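You operate a simulated robot arm through the tools that you are given. There is no shell and no other tool.

Carry out the task below with a simulated robot arm. There is one attempt and no reset: what you move stays moved.

TASK
Run the timber cleat's screws down with the teal driver: yellow first, then green, then purple.
Fine: each till the driver's lamp shows green; the driver goes back on its stand.

It is judged by the outcome, as a careful person would: the job done as asked, and still so three seconds after it is handed in. It fails if anything else is knocked over, pushed out of place, dropped, spilled or broken.

THE ROBOT
A 7-joint arm with a two-finger parallel gripper, fixed in place. Base frame: the origin is on the floor under the middle of its stand, x ahead of it, y to its left, z up. Lengths are in cm, angles in degrees, forces in N, time in s.
It reaches about 114.7 cm from its shoulder. Its first joint turns from -166.0 to 166.0 degrees. Payload 3.43 kg.
Tool frame: the origin (TCP) lies between the finger pads and is the grasp point; the fingertips stand 3 cm ahead of it; z points along the fingers, y is the line along which they close. Largest opening 9.4 cm; finger width 2.8, thickness 1; the body of the gripper, 5 by 9.6 cm, starts 5.5 cm behind the TCP.
Orientation is that of the tool frame in the base frame, as [roll, pitch, yaw] about the fixed x, y, z axes, in that order (R = Rz(yaw) Ry(pitch) Rx(roll)). With the fingers straight down and closing along the base's y, the tool's x points along the base's -x, its y along +y and its z along -z.

THE INTERFACE
- The arm moves only by the tool nudge_tool. Its arguments are lists of equal length, an entry for each row: "gripper": the opening in per cent of the stroke, from 0 (shut) to 100 (fully open); "offset": the shift along the tool's x, y, z in cm, a list of three; "rot": the turn, a rotation vector about the tool's x, y, z in degrees, a list of three. In form: {"gripper": [gripper, ...], "offset": [[dx, dy, dz], ...], "rot": [[ax, ay, az], ...]}. A call has 1 to 20 rows; each row shifts and turns the commanded pose from where the row before left it, along the tool's axes as they then stand. Rows are played at 5 a second. More than 5 cm and 8.6 degrees between two rows, or a gripper value outside its range, and nothing of the call is played. A pose out of reach is approached as far as the arm can. The call stops where the force on the tool passes 60 N (or 10 N more than at its start, if that is more) or the arm is blocked; 0.2 s more then pass. The fingers move at their own pace (about 4.5 cm/s each) and stop on an object; they squeeze with about 34 N. The grip force told is the motor's: it shows also when the fingers shut on nothing. Time passes only in rows, and 0.2 s behind the last, so rows that do not move let the fingers close. The reply holds the time, the measured pose of the TCP, the force on the tool along the base axes, the opening and the grip force, in the units named above and with some noise, with the torque about the TCP (base axes, N m) and any sound that the robot's microphone picked up.
- Cameras (640 x 400 px; columns grow to the right, rows downward): "scene" is fixed at [40.12, -50.02, 153.46]; the picture's right is [0.99, -0.15, 0.00], its down [-0.05, -0.34, -0.94] and it looks along [0.14, 0.93, -0.34] (base axes); focal length 314 px, centre (320, 200). "wrist" rides on the gripper at [7.6, 1.4, -10.2] in the tool frame; the picture's right is [-0.18, 0.98, 0.00], its down [-0.75, -0.14, -0.64] and it looks along [-0.63, -0.12, 0.77] (tool axes); focal length 243 px, centre (320, 200). There is no depth. A picture from a camera that has moved, and an enlarged one, comes with that camera's place and axes in the base frame and with its lens.
- get_image(camera): a new picture of that camera. No time passes.
- enlarge(camera, box): a new picture of the part [left, top, right, bottom] of that camera's present view, enlarged. No time passes.
- hand_in(): hands the job in; it is judged then, once.

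Nothing tells you positions but the pictures and the camera data. Unless the task says otherwise, let go and move clear before handing in.

The tools are called after "Emit:" by a JSON object that holds its "method" and its "body". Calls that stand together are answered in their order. nudge_tool: Moves the arm, as the interface text tells. Its arguments: {"type":"object","properties":{"gripper":{"type":"array","items":{"type":"number"}},"offset":{"type":"array","items":{"type":"array","items":{"type":"number"}}},"rot":{"type":"array","items":{"type":"array","items":{"type":"number"}}}},"required":["gripper","offset","rot"]} The other tools are called the same way: get_image (camera) takes a picture; enlarge (camera, box) takes an enlarged picture of a part of a camera's view; hand_in () hands the job in.

At the start:

```text
time: 0.0
tcp_pos: [30.66, 46.22, 125.8]
tcp_rot: [-180.0, 0.0, -180.0]
ft_force: [0.0, -0.1, 0.4]
moment: [0.01, -0.01, 0.02]
finger_gap: 9.4
grip_force: 0.0
```

scene: 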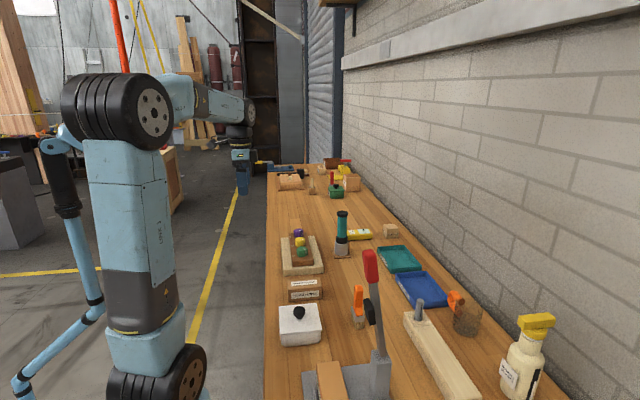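
wrist: 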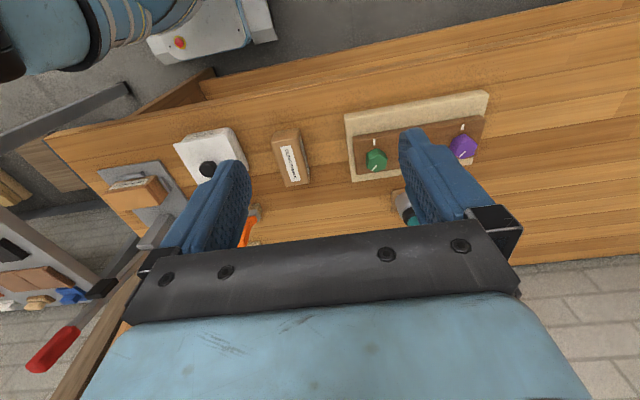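

I see a workbench ahead with a timber cleat carrying purple, yellow and green screws, and a teal driver standing near it. I'll look closer before moving.

Emit:
{"method": "enlarge", "body": {"camera": "scene", "box": [260, 200, 420, 300]}}

Emit:
{"method": "enlarge", "body": {"camera": "scene", "box": [260, 150, 360, 212]}}

Emit:
{"method": "enlarge", "body": {"camera": "wrist", "box": [320, 80, 520, 205]}}

Emit:
{"method": "enlarge", "body": {"camera": "scene", "box": [270, 270, 430, 370]}}

```text
4.00 times, centred on (340, 250) of scene
camera zoom: at [40.12, -50.02, 153.46], right [0.99, -0.15, 0.0], down [-0.05, -0.34, -0.94], along [0.14, 0.93, -0.34], focal length 1254 px, centre (240, 0)
```

zoom: 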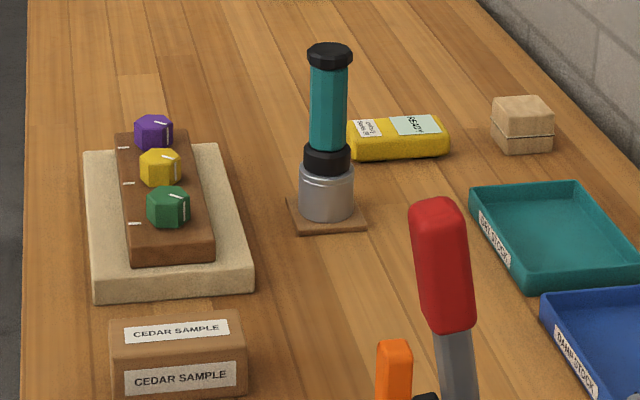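

```text
6.40 times, centred on (310, 181) of scene
camera zoom: at [40.12, -50.02, 153.46], right [0.99, -0.15, 0.0], down [-0.05, -0.34, -0.94], along [0.14, 0.93, -0.34], focal length 2007 px, centre (384, 322)
```

zoom: 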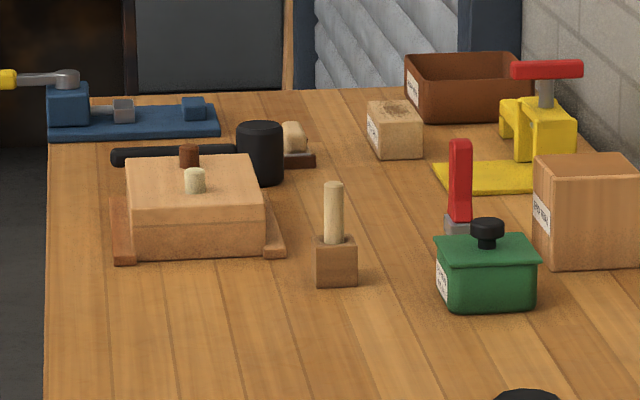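

```text
3.20 times, centred on (420, 142) of wrist
camera zoom: at [23.0, 47.79, 136.08], right [0.18, 0.98, 0.0], down [0.75, -0.14, 0.64], along [0.63, -0.12, -0.77], focal length 776 px, centre (0, 384)
```

zoom: 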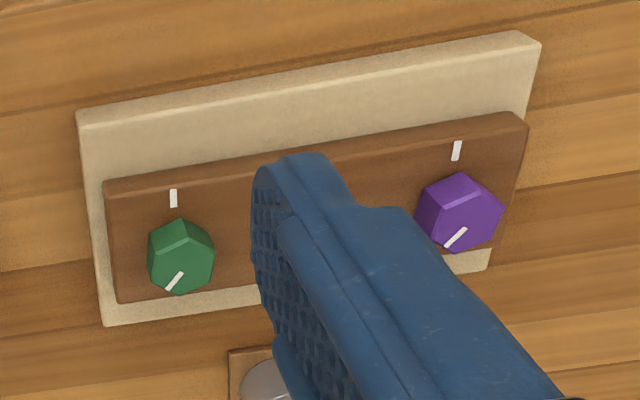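

```text
4.00 times, centred on (350, 320) of scene
camera zoom: at [40.12, -50.02, 153.46], right [0.99, -0.15, 0.0], down [-0.05, -0.34, -0.94], along [0.14, 0.93, -0.34], focal length 1254 px, centre (200, -280)
```

zoom: 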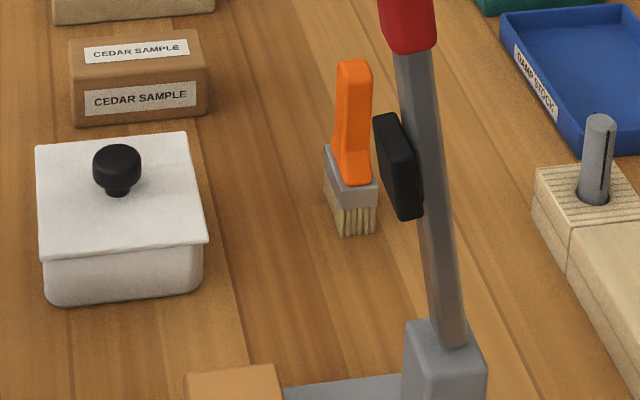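

The cleat with its three hex screws looks to be near x≈49, y≈54–70. The teal driver is near x≈65, y≈57, standing upright with its top at z≈108. I'll move the wrist camera over, staying high, to see both better.

Emit:
{"method": "nudge_tool", "body": {"gripper": [100, 100, 100, 100, 100, 100], "offset": [[-3, 1.5, 0], [-3, 1.5, 0], [-3, 1.5, 0], [-3, 1.5, 0], [-2, 1.5, 0], [0, 1.5, 0]], "rot": [[0, 0, 0], [0, 0, 0], [0, 0, 0], [0, 0, 0], [0, 0, 0], [0, 0, 0]]}}

Emit:
{"method": "get_image", "body": {"camera": "wrist"}}

Emit:
{"method": "get_image", "body": {"camera": "scene"}}

```text
time: 1.4
tcp_pos: [44.81, 55.54, 125.99]
tcp_rot: [-179.9, 0.0, 179.9]
ft_force: [-0.4, -0.4, -0.1]
moment: [0.05, -0.01, 0.01]
finger_gap: 9.4
grip_force: 0.1
```

```text
taken
camera wrist: at [37.18, 57.01, 136.24], right [0.18, 0.98, 0.0], down [0.75, -0.14, 0.64], along [0.63, -0.12, -0.77], focal length 243 px, centre (320, 200)
```

wrist: 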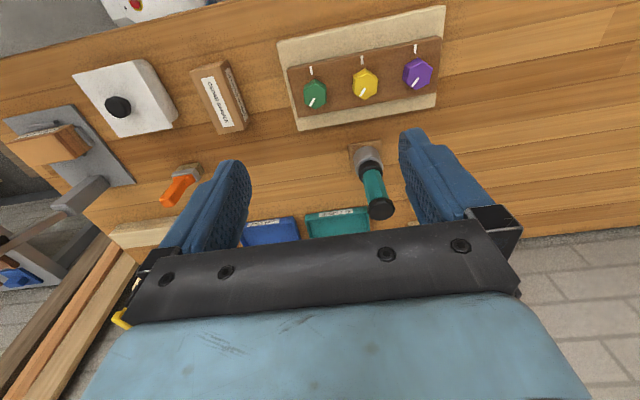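

```text
taken
```

scene: 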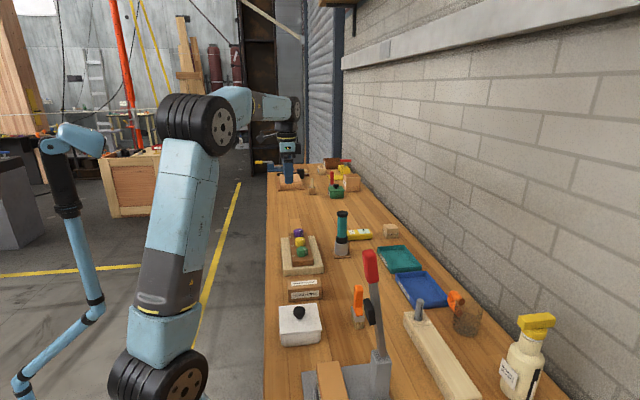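

Emit:
{"method": "enlarge", "body": {"camera": "wrist", "box": [270, 0, 470, 125]}}

Emit:
{"method": "enlarge", "body": {"camera": "wrist", "box": [320, 125, 440, 225]}}

```text
3.20 times, centred on (370, 62) of wrist
camera zoom: at [37.18, 57.01, 136.24], right [0.18, 0.98, 0.0], down [0.75, -0.14, 0.64], along [0.63, -0.12, -0.77], focal length 776 px, centre (160, 640)
```

zoom: 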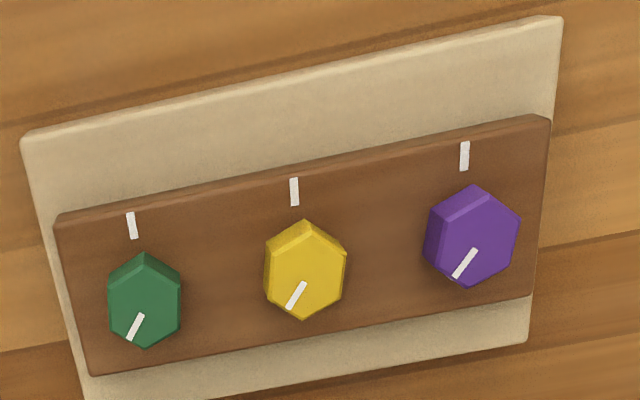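

```text
4.00 times, centred on (380, 175) of wrist
camera zoom: at [37.18, 57.01, 136.24], right [0.18, 0.98, 0.0], down [0.75, -0.14, 0.64], along [0.63, -0.12, -0.77], focal length 970 px, centre (80, 300)
```

zoom: 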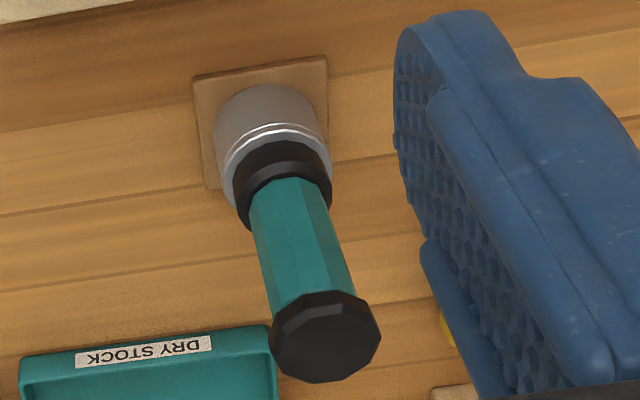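

I've placed the driver at roughly (66, 62, top at z 106) and the green screw at roughly (48.7, 54, top at z 96). Before planning the grasp I'll check the finger shape and look for the driver's lamp.

Emit:
{"method": "enlarge", "body": {"camera": "wrist", "box": [130, 110, 330, 290]}}

Emit:
{"method": "enlarge", "body": {"camera": "wrist", "box": [380, 110, 530, 260]}}

Emit:
{"method": "enlarge", "body": {"camera": "scene", "box": [320, 200, 370, 265]}}

Emit:
{"method": "enlarge", "body": {"camera": "scene", "box": [270, 140, 310, 200]}}

Emit:
{"method": "enlarge", "body": {"camera": "scene", "box": [275, 220, 330, 280]}}

```text
2.22 times, centred on (230, 200) of wrist
camera zoom: at [37.18, 57.01, 136.24], right [0.18, 0.98, 0.0], down [0.75, -0.14, 0.64], along [0.63, -0.12, -0.77], focal length 539 px, centre (520, 200)
```

zoom: 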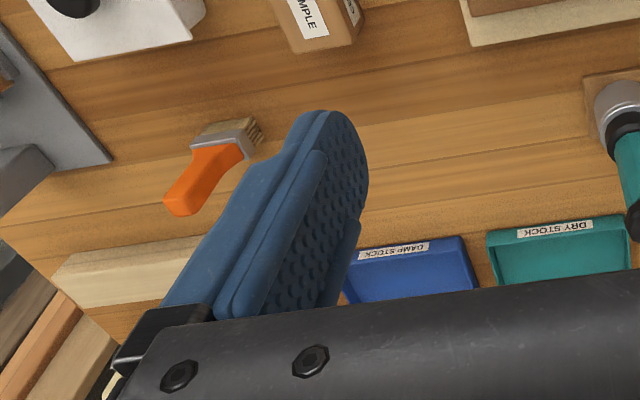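

```text
2.67 times, centred on (455, 185) of wrist
camera zoom: at [37.18, 57.01, 136.24], right [0.18, 0.98, 0.0], down [0.75, -0.14, 0.64], along [0.63, -0.12, -0.77], focal length 647 px, centre (-40, 240)
```

zoom: 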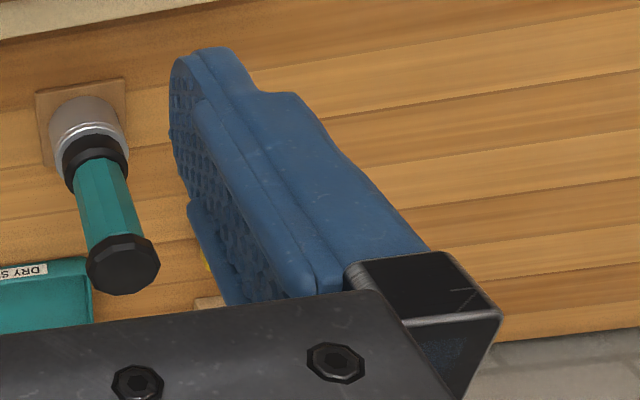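

```text
6.15 times, centred on (345, 232) of scene
camera zoom: at [40.12, -50.02, 153.46], right [0.99, -0.15, 0.0], down [-0.05, -0.34, -0.94], along [0.14, 0.93, -0.34], focal length 1930 px, centre (166, 0)
```

zoom: 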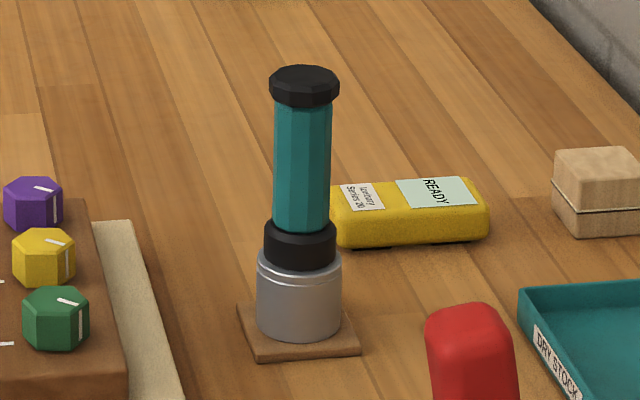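

```text
6.67 times, centred on (290, 170) of scene
camera zoom: at [40.12, -50.02, 153.46], right [0.99, -0.15, 0.0], down [-0.05, -0.34, -0.94], along [0.14, 0.93, -0.34], focal length 2091 px, centre (520, 400)
```

zoom: 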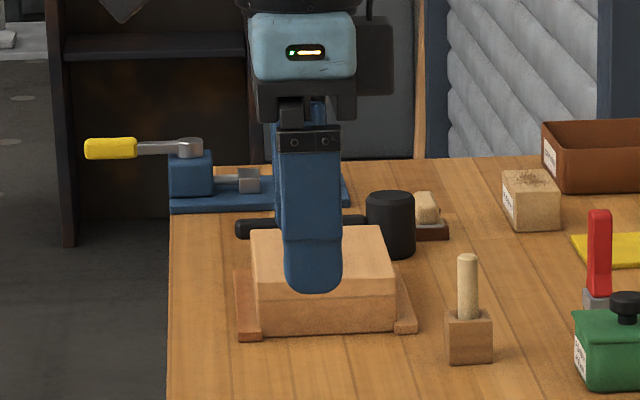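

```text
6.67 times, centred on (302, 250) of scene
camera zoom: at [40.12, -50.02, 153.46], right [0.99, -0.15, 0.0], down [-0.05, -0.34, -0.94], along [0.14, 0.93, -0.34], focal length 2091 px, centre (437, -133)
```

zoom: 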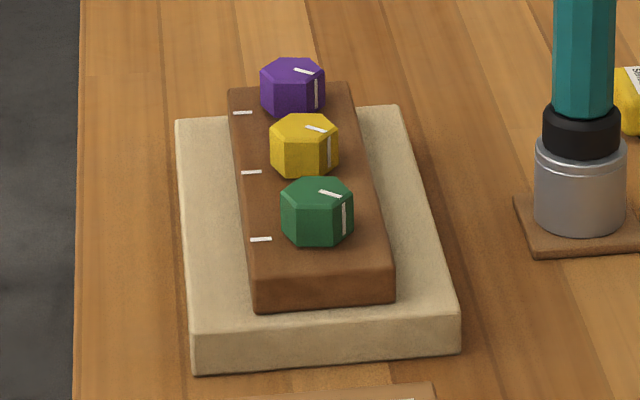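

No lamp is visible on the sides of the driver I can see, so it may face the other way. I'll bring the open gripper over the driver, well above its cap, and check alignment from there.

Emit:
{"method": "nudge_tool", "body": {"gripper": [100, 100, 100, 100, 100, 100, 100, 100, 100], "offset": [[-2.65, 0.85, 0.5], [-2.65, 0.85, 0.5], [-2.65, 0.85, 0.5], [-2.65, 0.85, 0.5], [-2.65, 0.85, 0.5], [-2.65, 0.85, 0.5], [-2.65, 0.85, 0.5], [-2.65, 0.85, 0.5], [0, 0, 0]], "rot": [[0, 0, 0], [0, 0, 0], [0, 0, 0], [0, 0, 0], [0, 0, 0], [0, 0, 0], [0, 0, 0], [0, 0, 0], [0, 0, 0]]}}

Emit:
{"method": "get_image", "body": {"camera": "wrist"}}

Emit:
{"method": "enlarge", "body": {"camera": "scene", "box": [280, 150, 400, 265]}}

```text
time: 3.4
tcp_pos: [65.76, 62.2, 121.94]
tcp_rot: [-180.0, -0.1, -179.9]
ft_force: [-0.5, -0.5, 0.4]
moment: [0.01, 0.0, -0.01]
finger_gap: 9.42
grip_force: 0.1
```

```text
taken
camera wrist: at [58.06, 63.74, 132.08], right [0.18, 0.98, 0.0], down [0.75, -0.14, 0.64], along [0.63, -0.12, -0.77], focal length 243 px, centre (320, 200)
```

wrist: 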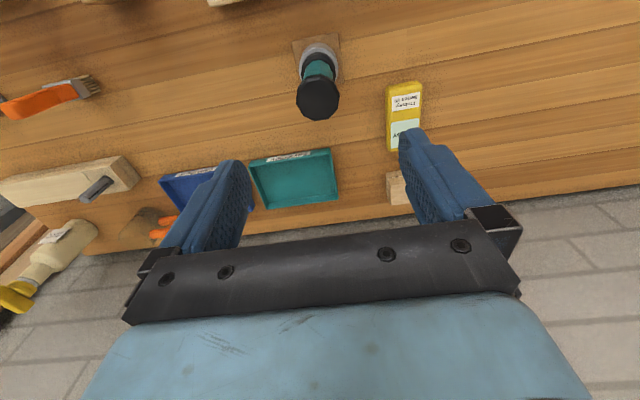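

```text
3.48 times, centred on (340, 208) of scene
camera zoom: at [40.12, -50.02, 153.46], right [0.99, -0.15, 0.0], down [-0.05, -0.34, -0.94], along [0.14, 0.93, -0.34], focal length 1091 px, centre (250, 174)
```

zoom: 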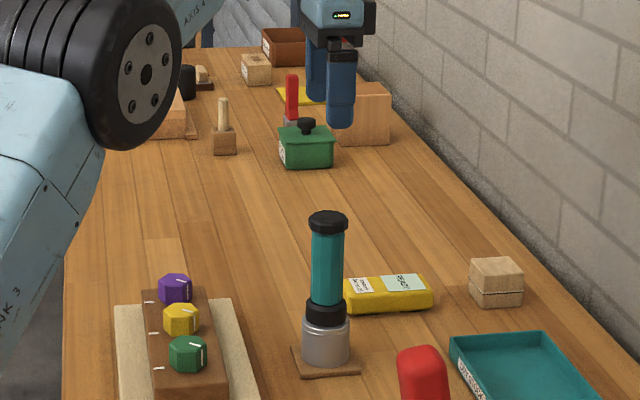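

Emit:
{"method": "enlarge", "body": {"camera": "wrist", "box": [270, 20, 370, 130]}}

Emit:
{"method": "enlarge", "body": {"camera": "wrist", "box": [370, 70, 450, 220]}}

```text
3.64 times, centred on (320, 75) of wrist
camera zoom: at [58.06, 63.74, 132.08], right [0.18, 0.98, 0.0], down [0.75, -0.14, 0.64], along [0.63, -0.12, -0.77], focal length 882 px, centre (320, 654)
```

zoom: 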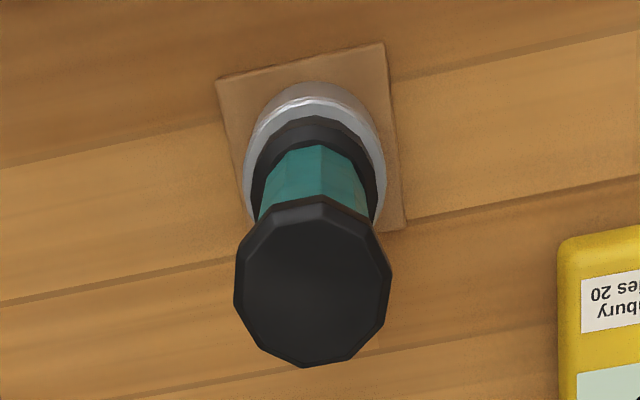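

```text
2.67 times, centred on (410, 145) of wrist
camera zoom: at [58.06, 63.74, 132.08], right [0.18, 0.98, 0.0], down [0.75, -0.14, 0.64], along [0.63, -0.12, -0.77], focal length 647 px, centre (80, 347)
```

zoom: 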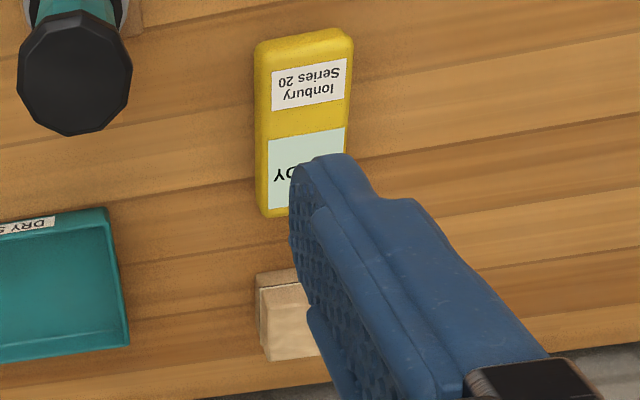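

The driver's cap is centred near (66.0, 62.0) with its top at z≈106.7. Before grasping I'll pre-turn the gripper 90° counter-clockwise, so there's plenty of clockwise travel for driving screws, and check that the wrist can reach it.

Emit:
{"method": "nudge_tool", "body": {"gripper": [100, 100, 100, 100, 100, 100, 100, 100, 100, 100, 100, 100, 100], "offset": [[-0.25, -0.2, 0], [0, 0, 0], [0, 0, 0], [0, 0, 0], [0, 0, 0], [0, 0, 0], [0, 0, 0], [0, 0, 0], [0, 0, 0], [0, 0, 0], [0, 0, 0], [0, 0, 0], [0, 0, 0]], "rot": [[0, 0, -7.5], [0, 0, -7.5], [0, 0, -7.5], [0, 0, -7.5], [0, 0, -7.5], [0, 0, -7.5], [0, 0, -7.5], [0, 0, -7.5], [0, 0, -7.5], [0, 0, -7.5], [0, 0, -7.5], [0, 0, -7.5], [0, 0, 0]]}}

Emit:
{"method": "get_image", "body": {"camera": "wrist"}}

Emit:
{"method": "get_image", "body": {"camera": "scene"}}

```text
time: 6.2
tcp_pos: [66.19, 62.07, 121.83]
tcp_rot: [179.9, 0.0, -89.9]
ft_force: [0.4, 0.8, -0.3]
moment: [-0.01, 0.01, -0.01]
finger_gap: 9.41
grip_force: 0.0
```

```text
taken
camera wrist: at [64.7, 54.34, 132.09], right [-0.98, 0.18, 0.0], down [0.14, 0.75, 0.64], along [0.12, 0.63, -0.77], focal length 243 px, centre (320, 200)
```

wrist: 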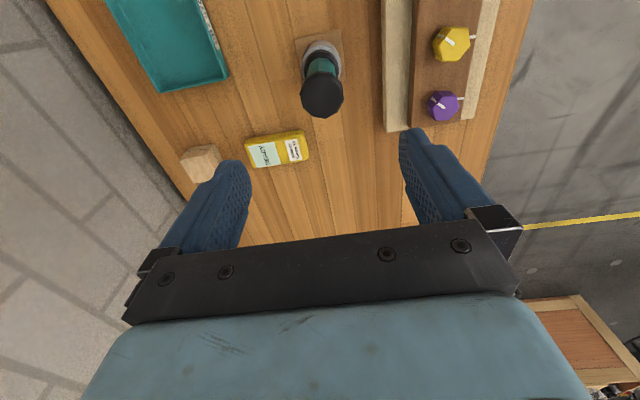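

```text
taken
```

scene: 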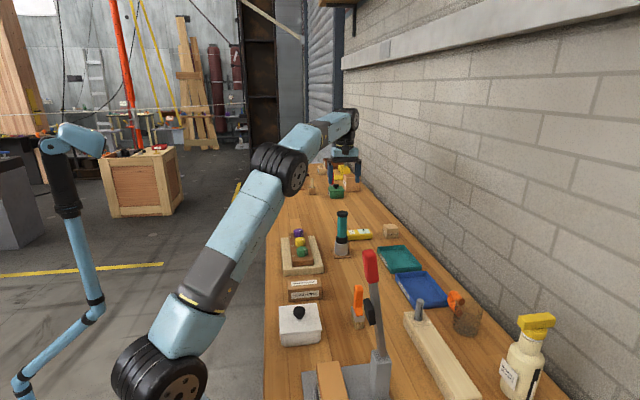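

Emit:
{"method": "enlarge", "body": {"camera": "wrist", "box": [270, 20, 370, 130]}}

Emit:
{"method": "enlarge", "body": {"camera": "scene", "box": [310, 130, 390, 210]}}

```text
3.64 times, centred on (320, 75) of wrist
camera zoom: at [64.7, 54.34, 132.09], right [-0.98, 0.18, 0.0], down [0.14, 0.75, 0.64], along [0.12, 0.63, -0.77], focal length 882 px, centre (320, 654)
```

zoom: 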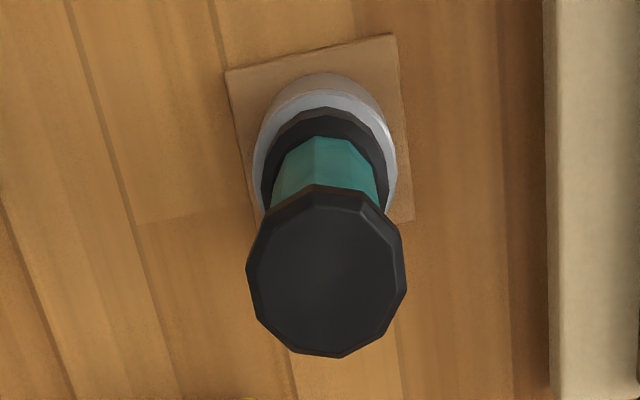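

```text
5.00 times, centred on (350, 170) of scene
camera zoom: at [40.12, -50.02, 153.46], right [0.99, -0.15, 0.0], down [-0.05, -0.34, -0.94], along [0.14, 0.93, -0.34], focal length 1568 px, centre (170, 350)
```

zoom: 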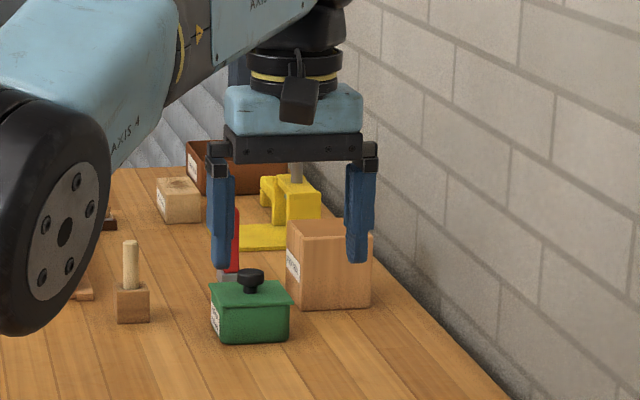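

The wrist reaches that yaw, and this view agrees with the driver axis at about (66.0, 61.9). I'll make a small correction and lower the open fingers around the cap.

Emit:
{"method": "nudge_tool", "body": {"gripper": [100, 100, 100, 100, 100, 100, 100, 100, 100, 100], "offset": [[0.13, 0.17, 0], [0, 0, 2], [0, 0, 2], [0, 0, 2], [0, 0, 2], [0, 0, 2], [0, 0, 2], [0, 0, 2], [0, 0, 1], [0, 0, 0]], "rot": [[0, 0, 0], [0, 0, 0], [0, 0, 0], [0, 0, 0], [0, 0, 0], [0, 0, 0], [0, 0, 0], [0, 0, 0], [0, 0, 0], [0, 0, 0]]}}

Emit:
{"method": "get_image", "body": {"camera": "wrist"}}

Emit:
{"method": "enlarge", "body": {"camera": "scene", "box": [300, 170, 390, 265]}}

```text
time: 8.4
tcp_pos: [66.16, 61.7, 106.4]
tcp_rot: [-180.0, 0.0, -90.0]
ft_force: [-0.8, 0.3, 0.5]
moment: [0.01, 0.0, -0.02]
finger_gap: 9.42
grip_force: 0.0
```

```text
taken
camera wrist: at [64.55, 54.15, 116.78], right [-0.98, 0.18, 0.0], down [0.14, 0.75, 0.64], along [0.12, 0.63, -0.77], focal length 243 px, centre (320, 200)
```

wrist: 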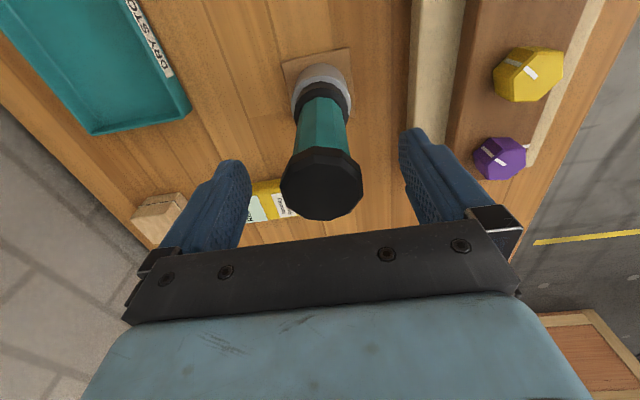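

```text
4.21 times, centred on (345, 218) of scene
camera zoom: at [40.12, -50.02, 153.46], right [0.99, -0.15, 0.0], down [-0.05, -0.34, -0.94], along [0.14, 0.93, -0.34], focal length 1320 px, centre (215, 126)
```

zoom: 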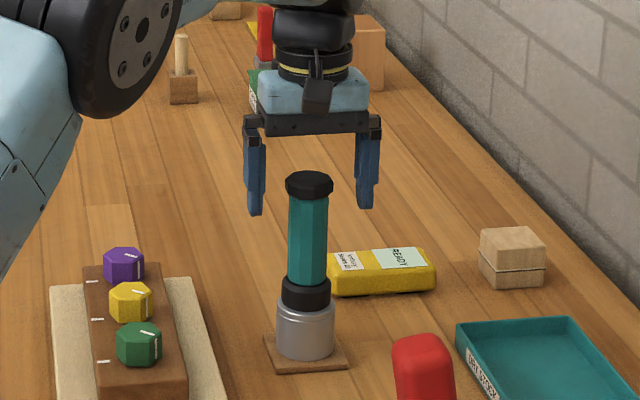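

Emit:
{"method": "enlarge", "body": {"camera": "wrist", "box": [260, 130, 380, 240]}}

Emit:
{"method": "nudge_tool", "body": {"gripper": [100], "offset": [[0, 0, 0]], "rot": [[0, 0, 0]]}}

```text
3.64 times, centred on (320, 185) of wrist
camera zoom: at [64.55, 54.15, 116.78], right [-0.98, 0.18, 0.0], down [0.14, 0.75, 0.64], along [0.12, 0.63, -0.77], focal length 882 px, centre (320, 254)
```

zoom: 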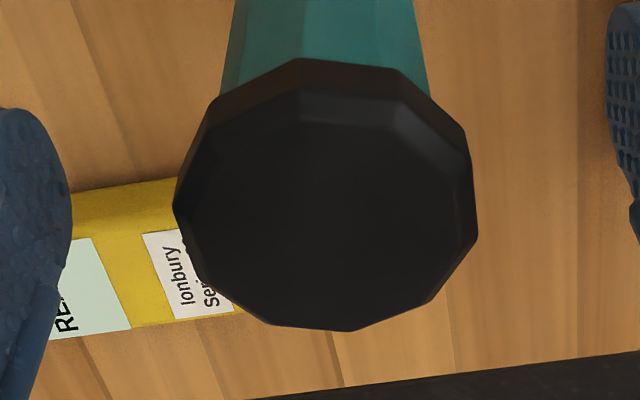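

```text
time: 8.8
tcp_pos: [66.06, 61.81, 106.53]
tcp_rot: [-180.0, -0.1, -90.0]
ft_force: [-0.5, -0.3, -0.9]
moment: [0.0, 0.03, -0.01]
finger_gap: 9.42
grip_force: 0.1
```

The cap sits centred between the fingers within a couple of millimetres. I'll lower to a TCP height of about 104.2 so the pads straddle the cap, then close.

Emit:
{"method": "nudge_tool", "body": {"gripper": [100, 100, 100, 60, 40, 40, 40], "offset": [[0, 0, 1.2], [0, 0, 1.1], [0, 0, 0], [0, 0, 0], [0, 0, 0], [0, 0, 0], [0, 0, 0]], "rot": [[0, 0, 0], [0, 0, 0], [0, 0, 0], [0, 0, 0], [0, 0, 0], [0, 0, 0], [0, 0, 0]]}}

Emit:
{"method": "get_image", "body": {"camera": "wrist"}}

Emit:
{"method": "enlarge", "body": {"camera": "scene", "box": [310, 180, 380, 265]}}

```text
time: 10.4
tcp_pos: [66.01, 61.81, 104.33]
tcp_rot: [-180.0, 0.0, -90.0]
ft_force: [0.7, -0.1, 0.7]
moment: [0.04, 0.06, 0.0]
finger_gap: 4.54
grip_force: 33.1
```

```text
taken
camera wrist: at [64.53, 54.16, 114.71], right [-0.98, 0.18, 0.0], down [0.14, 0.75, 0.64], along [0.12, 0.63, -0.77], focal length 243 px, centre (320, 200)
```

wrist: 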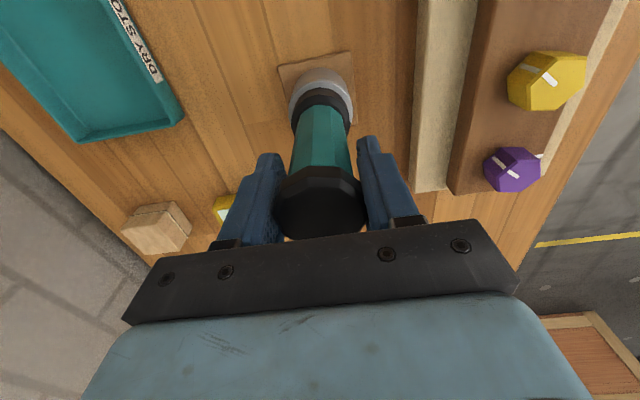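

```text
4.71 times, centred on (345, 222) of scene
camera zoom: at [40.12, -50.02, 153.46], right [0.99, -0.15, 0.0], down [-0.05, -0.34, -0.94], along [0.14, 0.93, -0.34], focal length 1476 px, centre (202, 94)
```

zoom: 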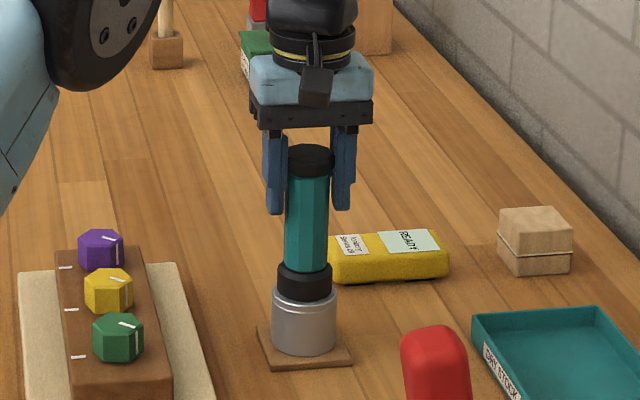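

The fingers are gripping the cap (gap 4.54 cm, 33 N). I'll lift a little and check that the driver comes up straight.

Emit:
{"method": "nudge_tool", "body": {"gripper": [30, 30, 30, 30, 30], "offset": [[0, 0, -0.5], [0, 0, -0.5], [0, 0, -1], [0, 0, -1], [0, 0, 0]], "rot": [[0, 0, 0], [0, 0, 0], [0, 0, 0], [0, 0, 0], [0, 0, 0]]}}

Emit:
{"method": "get_image", "body": {"camera": "wrist"}}

Emit:
{"method": "enlarge", "body": {"camera": "scene", "box": [310, 180, 380, 265]}}

```text
time: 11.6
tcp_pos: [66.04, 61.77, 107.22]
tcp_rot: [179.9, 0.0, -90.0]
ft_force: [0.1, 0.0, -5.1]
moment: [0.03, 0.02, -0.02]
finger_gap: 4.53
grip_force: 34.1
```

```text
taken
camera wrist: at [64.62, 54.17, 117.66], right [-0.98, 0.18, 0.0], down [0.14, 0.75, 0.64], along [0.12, 0.63, -0.77], focal length 243 px, centre (320, 200)
```

wrist: 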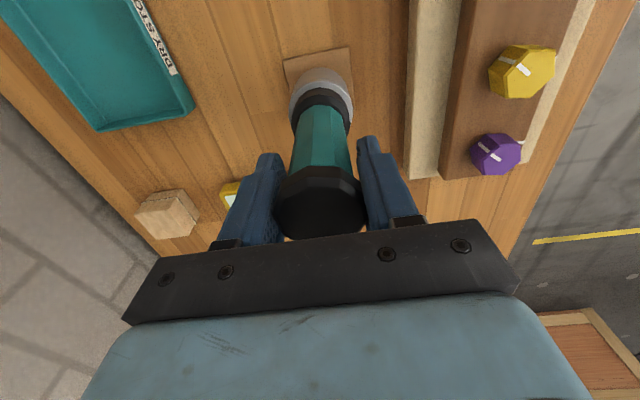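

```text
4.71 times, centred on (345, 222) of scene
camera zoom: at [40.12, -50.02, 153.46], right [0.99, -0.15, 0.0], down [-0.05, -0.34, -0.94], along [0.14, 0.93, -0.34], focal length 1476 px, centre (202, 94)
```

zoom: 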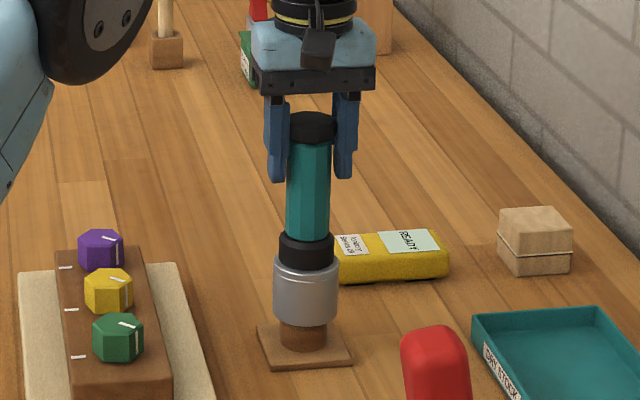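

The driver lifts straight, weighing about 5 N, and it had been sitting over a peg on its stand. I'll note the seated pose as TCP (66.0, 61.8, 104.3) at yaw -90, raise it clear, and look for the lamp and the socket.

Emit:
{"method": "nudge_tool", "body": {"gripper": [30, 30, 30, 30, 30, 30, 30, 30], "offset": [[0, 0, -2], [0, 0, -2], [0, 0, -2], [0, 0, -2], [0, 0, -2], [0, 0, -2], [0, 0, -1], [0, 0, 0]], "rot": [[0, 0, 0], [0, 0, 0], [0, 0, 0], [0, 0, 0], [0, 0, 0], [0, 0, 0], [0, 0, 0], [0, 0, 0]]}}

Emit:
{"method": "get_image", "body": {"camera": "wrist"}}

Emit:
{"method": "enlarge", "body": {"camera": "scene", "box": [300, 150, 390, 265]}}

```text
time: 13.4
tcp_pos: [65.94, 61.91, 120.63]
tcp_rot: [-180.0, 0.0, -90.0]
ft_force: [-0.5, 0.3, -3.2]
moment: [0.02, -0.03, 0.0]
finger_gap: 4.51
grip_force: 34.1
```

```text
taken
camera wrist: at [64.5, 54.34, 130.89], right [-0.98, 0.18, 0.0], down [0.14, 0.75, 0.64], along [0.12, 0.63, -0.77], focal length 243 px, centre (320, 200)
```

wrist: 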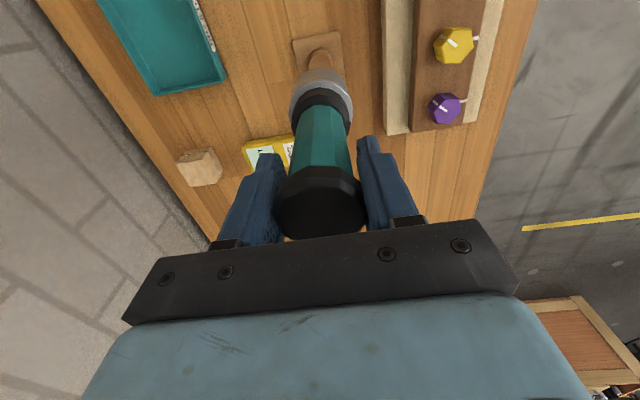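

```text
3.48 times, centred on (345, 208) of scene
camera zoom: at [40.12, -50.02, 153.46], right [0.99, -0.15, 0.0], down [-0.05, -0.34, -0.94], along [0.14, 0.93, -0.34], focal length 1091 px, centre (233, 174)
```

zoom: 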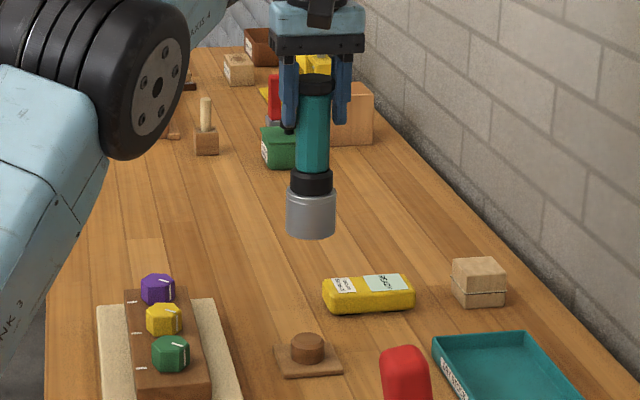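

The driver is fully clear and its bottom is about 15.1 cm below the TCP. No lamp is lit yet. Next I'll carry it over to the yellow screw at about (48.6, 62.0), staying high.

Emit:
{"method": "nudge_tool", "body": {"gripper": [30, 30, 30, 30, 30, 30, 30, 30, 30, 30], "offset": [[0, 1.3, 0], [0, 2, 0], [0, 2, 0], [0, 2, 0], [0, 2, 0], [0, 2, 0], [0, 2, 0], [0, 2, 0], [0, 2, 0], [0, 0, 0]], "rot": [[0, 0, 0], [0, 0, 0], [0, 0, 0], [0, 0, 0], [0, 0, 0], [0, 0, 0], [0, 0, 0], [0, 0, 0], [0, 0, 0], [0, 0, 0]]}}

Emit:
{"method": "get_image", "body": {"camera": "wrist"}}

Emit:
{"method": "enlarge", "body": {"camera": "scene", "box": [265, 170, 355, 285]}}

```text
time: 15.6
tcp_pos: [48.65, 61.76, 120.5]
tcp_rot: [180.0, 0.1, -90.0]
ft_force: [-0.4, 0.2, -3.5]
moment: [-0.01, 0.02, 0.02]
finger_gap: 4.52
grip_force: 34.2
```

```text
taken
camera wrist: at [47.16, 54.25, 130.76], right [-0.98, 0.18, 0.0], down [0.14, 0.75, 0.64], along [0.12, 0.63, -0.77], focal length 243 px, centre (320, 200)
```

wrist: 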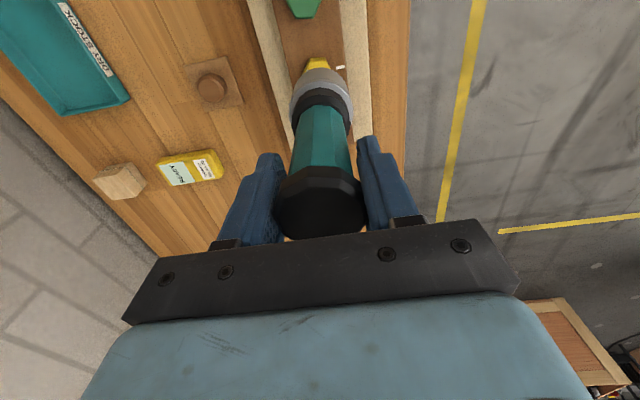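

```text
3.48 times, centred on (310, 228) of scene
camera zoom: at [40.12, -50.02, 153.46], right [0.99, -0.15, 0.0], down [-0.05, -0.34, -0.94], along [0.14, 0.93, -0.34], focal length 1091 px, centre (355, 104)
```

zoom: 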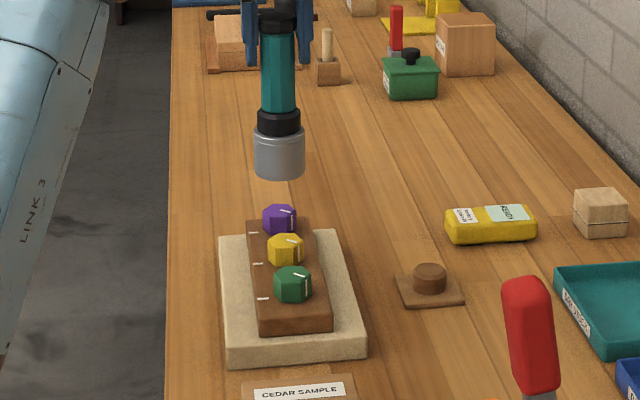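

Emit:
{"method": "enlarge", "body": {"camera": "scene", "box": [285, 222, 321, 258]}}

Emit:
{"method": "enlarge", "body": {"camera": "wrist", "box": [260, 0, 380, 130]}}

```text
11.11 times, centred on (303, 240) of scene
camera zoom: at [40.12, -50.02, 153.46], right [0.99, -0.15, 0.0], down [-0.05, -0.34, -0.94], along [0.14, 0.93, -0.34], focal length 3484 px, centre (509, -244)
```

zoom: 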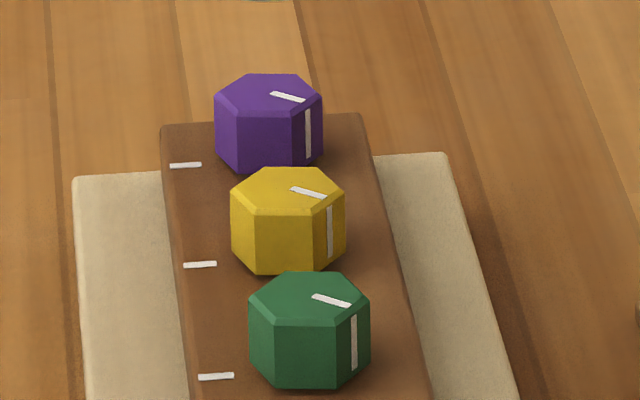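

```text
3.08 times, centred on (320, 65) of wrist
camera zoom: at [47.16, 54.25, 130.76], right [-0.98, 0.18, 0.0], down [0.14, 0.75, 0.64], along [0.12, 0.63, -0.77], focal length 746 px, centre (320, 615)
```

zoom: 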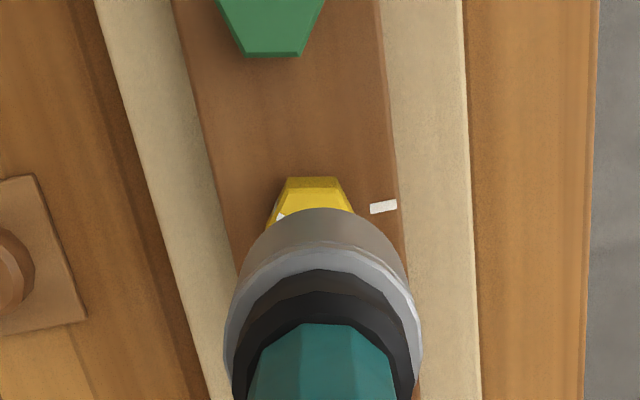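

The scene camera's calibration checks out against the stand peg. Yellow comes out at about x≈49.0, y≈61.9, with the head top at z≈96.3. I'll shift slightly and lower to just above the head for a close check.

Emit:
{"method": "nudge_tool", "body": {"gripper": [30, 30, 30, 30, 30, 30], "offset": [[0, -0.3, 0], [0, 0, 2], [0, 0, 2], [0, 0, 2], [0, 0, 0.8], [0, 0, 0]], "rot": [[0, 0, 0], [0, 0, 0], [0, 0, 0], [0, 0, 0], [0, 0, 0], [0, 0, 0]]}}

Emit:
{"method": "enlarge", "body": {"camera": "wrist", "box": [240, 0, 400, 130]}}

Emit:
{"method": "enlarge", "body": {"camera": "scene", "box": [280, 200, 325, 260]}}

```text
time: 17.0
tcp_pos: [49.14, 61.89, 113.79]
tcp_rot: [179.9, -0.1, -90.0]
ft_force: [0.1, -0.4, -3.7]
moment: [0.0, -0.02, 0.01]
finger_gap: 4.53
grip_force: 33.2
```

```text
3.08 times, centred on (320, 65) of wrist
camera zoom: at [47.6, 54.26, 124.15], right [-0.98, 0.18, 0.0], down [0.14, 0.75, 0.64], along [0.12, 0.63, -0.77], focal length 746 px, centre (320, 615)
```

zoom: 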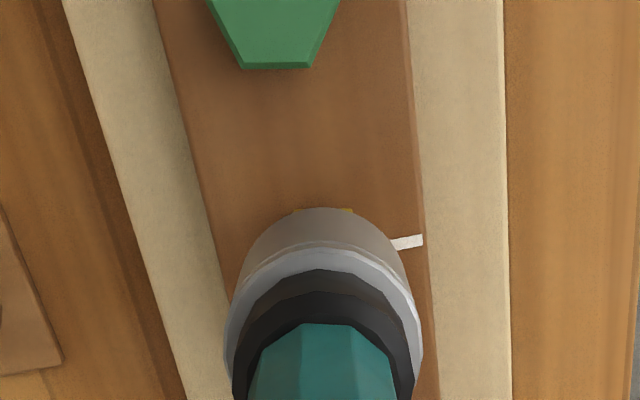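

```text
6.67 times, centred on (302, 230) of scene
camera zoom: at [40.12, -50.02, 153.46], right [0.99, -0.15, 0.0], down [-0.05, -0.34, -0.94], along [0.14, 0.93, -0.34], focal length 2091 px, centre (437, 0)
```

zoom: 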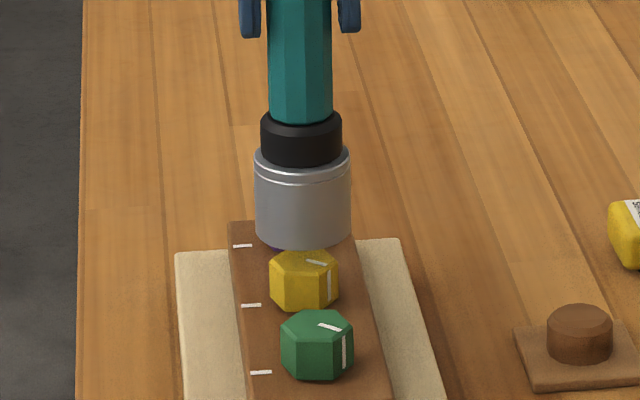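

Emit:
{"method": "enlarge", "body": {"camera": "wrist", "box": [290, 50, 350, 90]}}

Emit:
{"method": "enlarge", "body": {"camera": "scene", "box": [290, 210, 320, 250]}}

```text
10.00 times, centred on (320, 70) of wrist
camera zoom: at [47.6, 54.26, 124.15], right [-0.98, 0.18, 0.0], down [0.14, 0.75, 0.64], along [0.12, 0.63, -0.77], focal length 2426 px, centre (320, 1500)
```

zoom: 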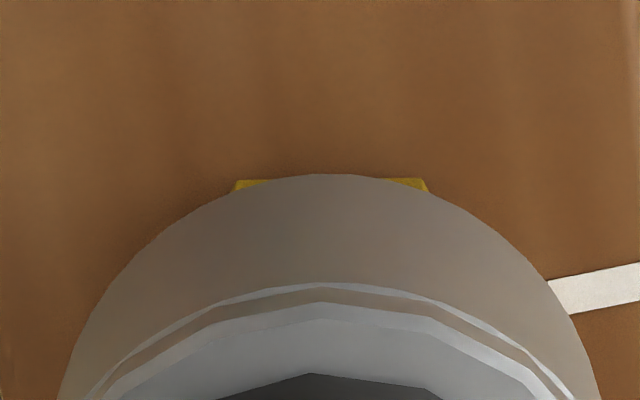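

```text
10.00 times, centred on (305, 230) of scene
camera zoom: at [40.12, -50.02, 153.46], right [0.99, -0.15, 0.0], down [-0.05, -0.34, -0.94], along [0.14, 0.93, -0.34], focal length 3136 px, centre (470, -100)
```

zoom: 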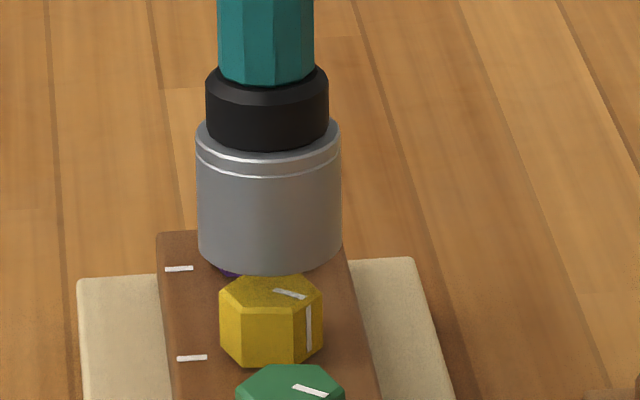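

Everything lines up within about a millimetre or two: the hex head's front edge is centred under the socket. I'll lower gently and watch the force.

Emit:
{"method": "nudge_tool", "body": {"gripper": [30, 30, 30, 30, 30, 30, 30], "offset": [[0, 0, 0.6], [0, 0, 0.6], [0, 0, 0.4], [0, 0, 0.3], [0, 0, 0.3], [0, 0, 0.3], [0, 0, 0]], "rot": [[0, 0, 0], [0, 0, 0], [0, 0, 0], [0, 0, 0], [0, 0, 0], [0, 0, 0], [0, 0, 0]]}}

Emit:
{"method": "enlarge", "body": {"camera": "scene", "box": [280, 190, 325, 260]}}

Emit:
{"method": "get_image", "body": {"camera": "wrist"}}

```text
time: 18.6
tcp_pos: [48.86, 62.03, 111.15]
tcp_rot: [179.9, 0.0, -90.0]
ft_force: [0.6, -0.6, -3.5]
moment: [-0.01, 0.0, 0.05]
finger_gap: 4.52
grip_force: 33.9
```

```text
5.71 times, centred on (302, 225) of scene
camera zoom: at [40.12, -50.02, 153.46], right [0.99, -0.15, 0.0], down [-0.05, -0.34, -0.94], along [0.14, 0.93, -0.34], focal length 1792 px, centre (420, 57)
```

zoom: 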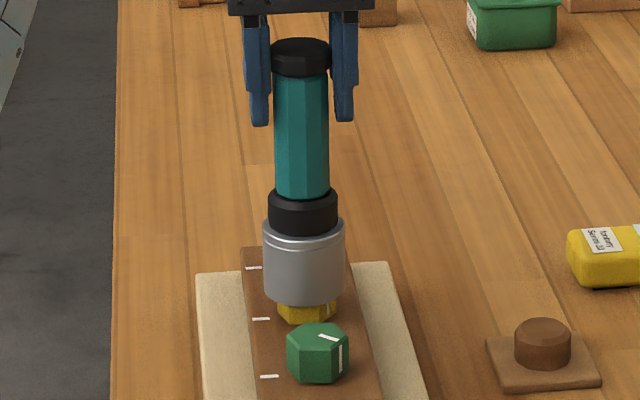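

```text
taken
camera wrist: at [47.47, 54.29, 121.5], right [-0.98, 0.18, 0.0], down [0.14, 0.75, 0.64], along [0.12, 0.63, -0.77], focal length 243 px, centre (320, 200)
```

wrist: 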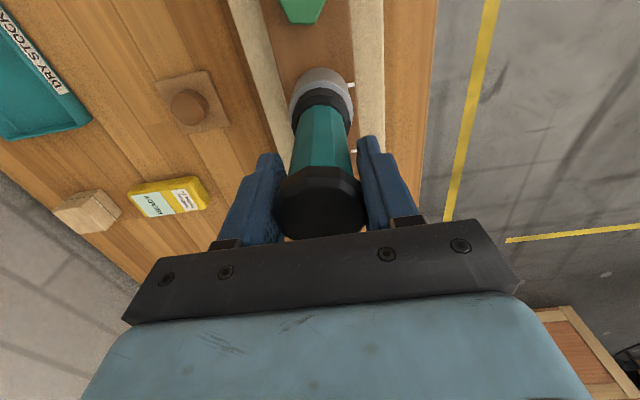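

Emit:
{"method": "nudge_tool", "body": {"gripper": [30, 30, 30, 30], "offset": [[0, 0, 0.2], [0, 0, 0.2], [0, 0, 0.2], [0, 0, 0]], "rot": [[0, 0, 0], [0, 0, 0], [0, 0, 0], [0, 0, 0]]}}

Emit:
{"method": "enlarge", "body": {"camera": "scene", "box": [285, 210, 325, 260]}}

```text
time: 19.6
tcp_pos: [48.93, 61.75, 110.58]
tcp_rot: [-180.0, 0.0, -90.0]
ft_force: [1.1, -0.6, -3.9]
moment: [-0.01, 0.0, -0.01]
finger_gap: 4.5
grip_force: 33.5
```

```text
8.00 times, centred on (305, 235) of scene
camera zoom: at [40.12, -50.02, 153.46], right [0.99, -0.15, 0.0], down [-0.05, -0.34, -0.94], along [0.14, 0.93, -0.34], focal length 2509 px, centre (440, -80)
```

zoom: 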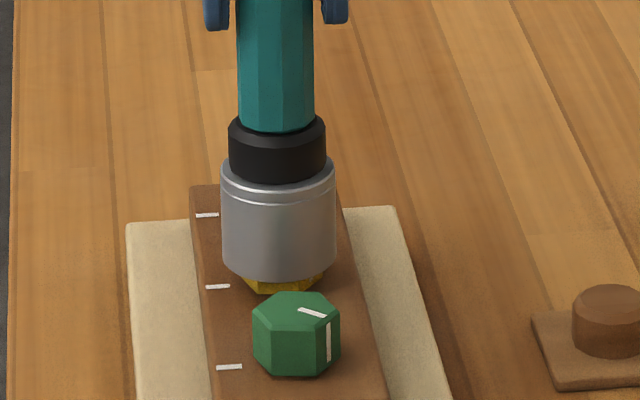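

There's no resistance and the socket rim already appears to be below the head's top, so it's slipping over the hex. I'll keep lowering in small steps until contact.

Emit:
{"method": "nudge_tool", "body": {"gripper": [30, 30, 30, 30, 30], "offset": [[0, 0, 0.2], [0, 0, 0.2], [0, 0, 0.2], [0, 0, 0.2], [0, 0, 0]], "rot": [[0, 0, 0], [0, 0, 0], [0, 0, 0], [0, 0, 0], [0, 0, 0]]}}

Emit:
{"method": "enlarge", "body": {"camera": "scene", "box": [285, 210, 325, 260]}}

Emit:
{"method": "enlarge", "body": {"camera": "wrist", "box": [260, 50, 380, 250]}}

```text
time: 20.8
tcp_pos: [49.08, 61.85, 109.84]
tcp_rot: [-179.9, 0.1, -90.0]
ft_force: [0.3, -0.1, -4.2]
moment: [0.02, 0.03, -0.01]
finger_gap: 4.52
grip_force: 34.0
```

```text
8.00 times, centred on (305, 235) of scene
camera zoom: at [40.12, -50.02, 153.46], right [0.99, -0.15, 0.0], down [-0.05, -0.34, -0.94], along [0.14, 0.93, -0.34], focal length 2509 px, centre (440, -80)
```

zoom: 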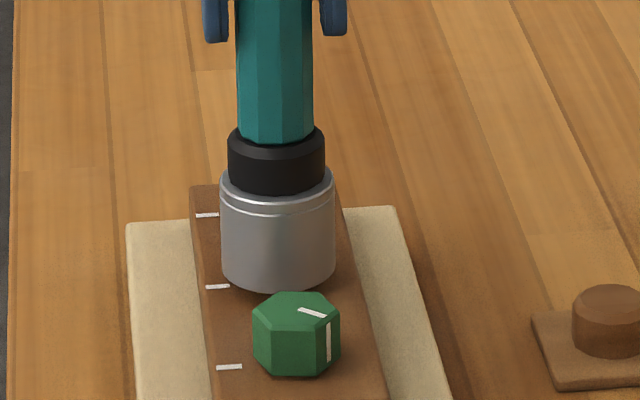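

```text
2.00 times, centred on (320, 150) of wrist
camera zoom: at [47.46, 54.3, 120.19], right [-0.98, 0.18, 0.0], down [0.14, 0.75, 0.64], along [0.12, 0.63, -0.77], focal length 485 px, centre (320, 300)
```

zoom: 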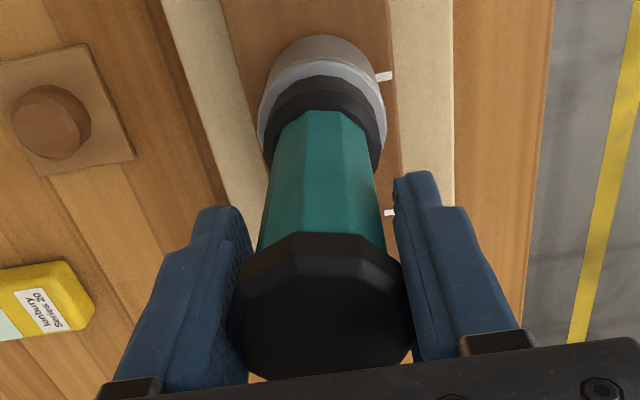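

Emit:
{"method": "nudge_tool", "body": {"gripper": [30, 30, 30, 30], "offset": [[0, 0, 0.2], [0, 0, 0.2], [0, 0, 0.2], [0, 0, 0]], "rot": [[0, 0, 0], [0, 0, 0], [0, 0, 0], [0, 0, 0]]}}

Emit:
{"method": "enlarge", "body": {"camera": "scene", "box": [285, 210, 325, 260]}}

```text
time: 21.8
tcp_pos: [48.88, 61.87, 109.47]
tcp_rot: [-179.9, 0.4, -90.0]
ft_force: [4.2, 15.6, 24.2]
moment: [-0.33, -0.02, 0.0]
finger_gap: 4.56
grip_force: 33.8
```

```text
8.00 times, centred on (305, 235) of scene
camera zoom: at [40.12, -50.02, 153.46], right [0.99, -0.15, 0.0], down [-0.05, -0.34, -0.94], along [0.14, 0.93, -0.34], focal length 2509 px, centre (440, -80)
```

zoom: 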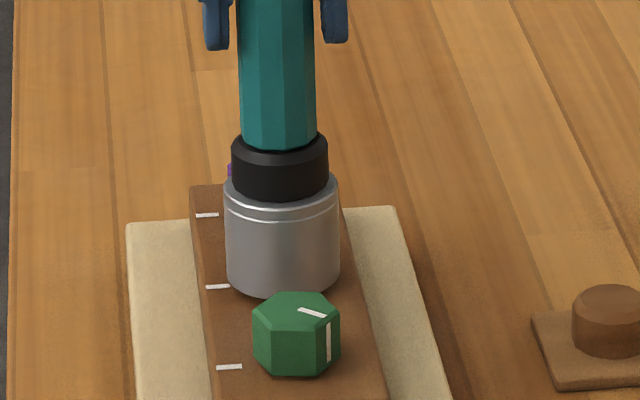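

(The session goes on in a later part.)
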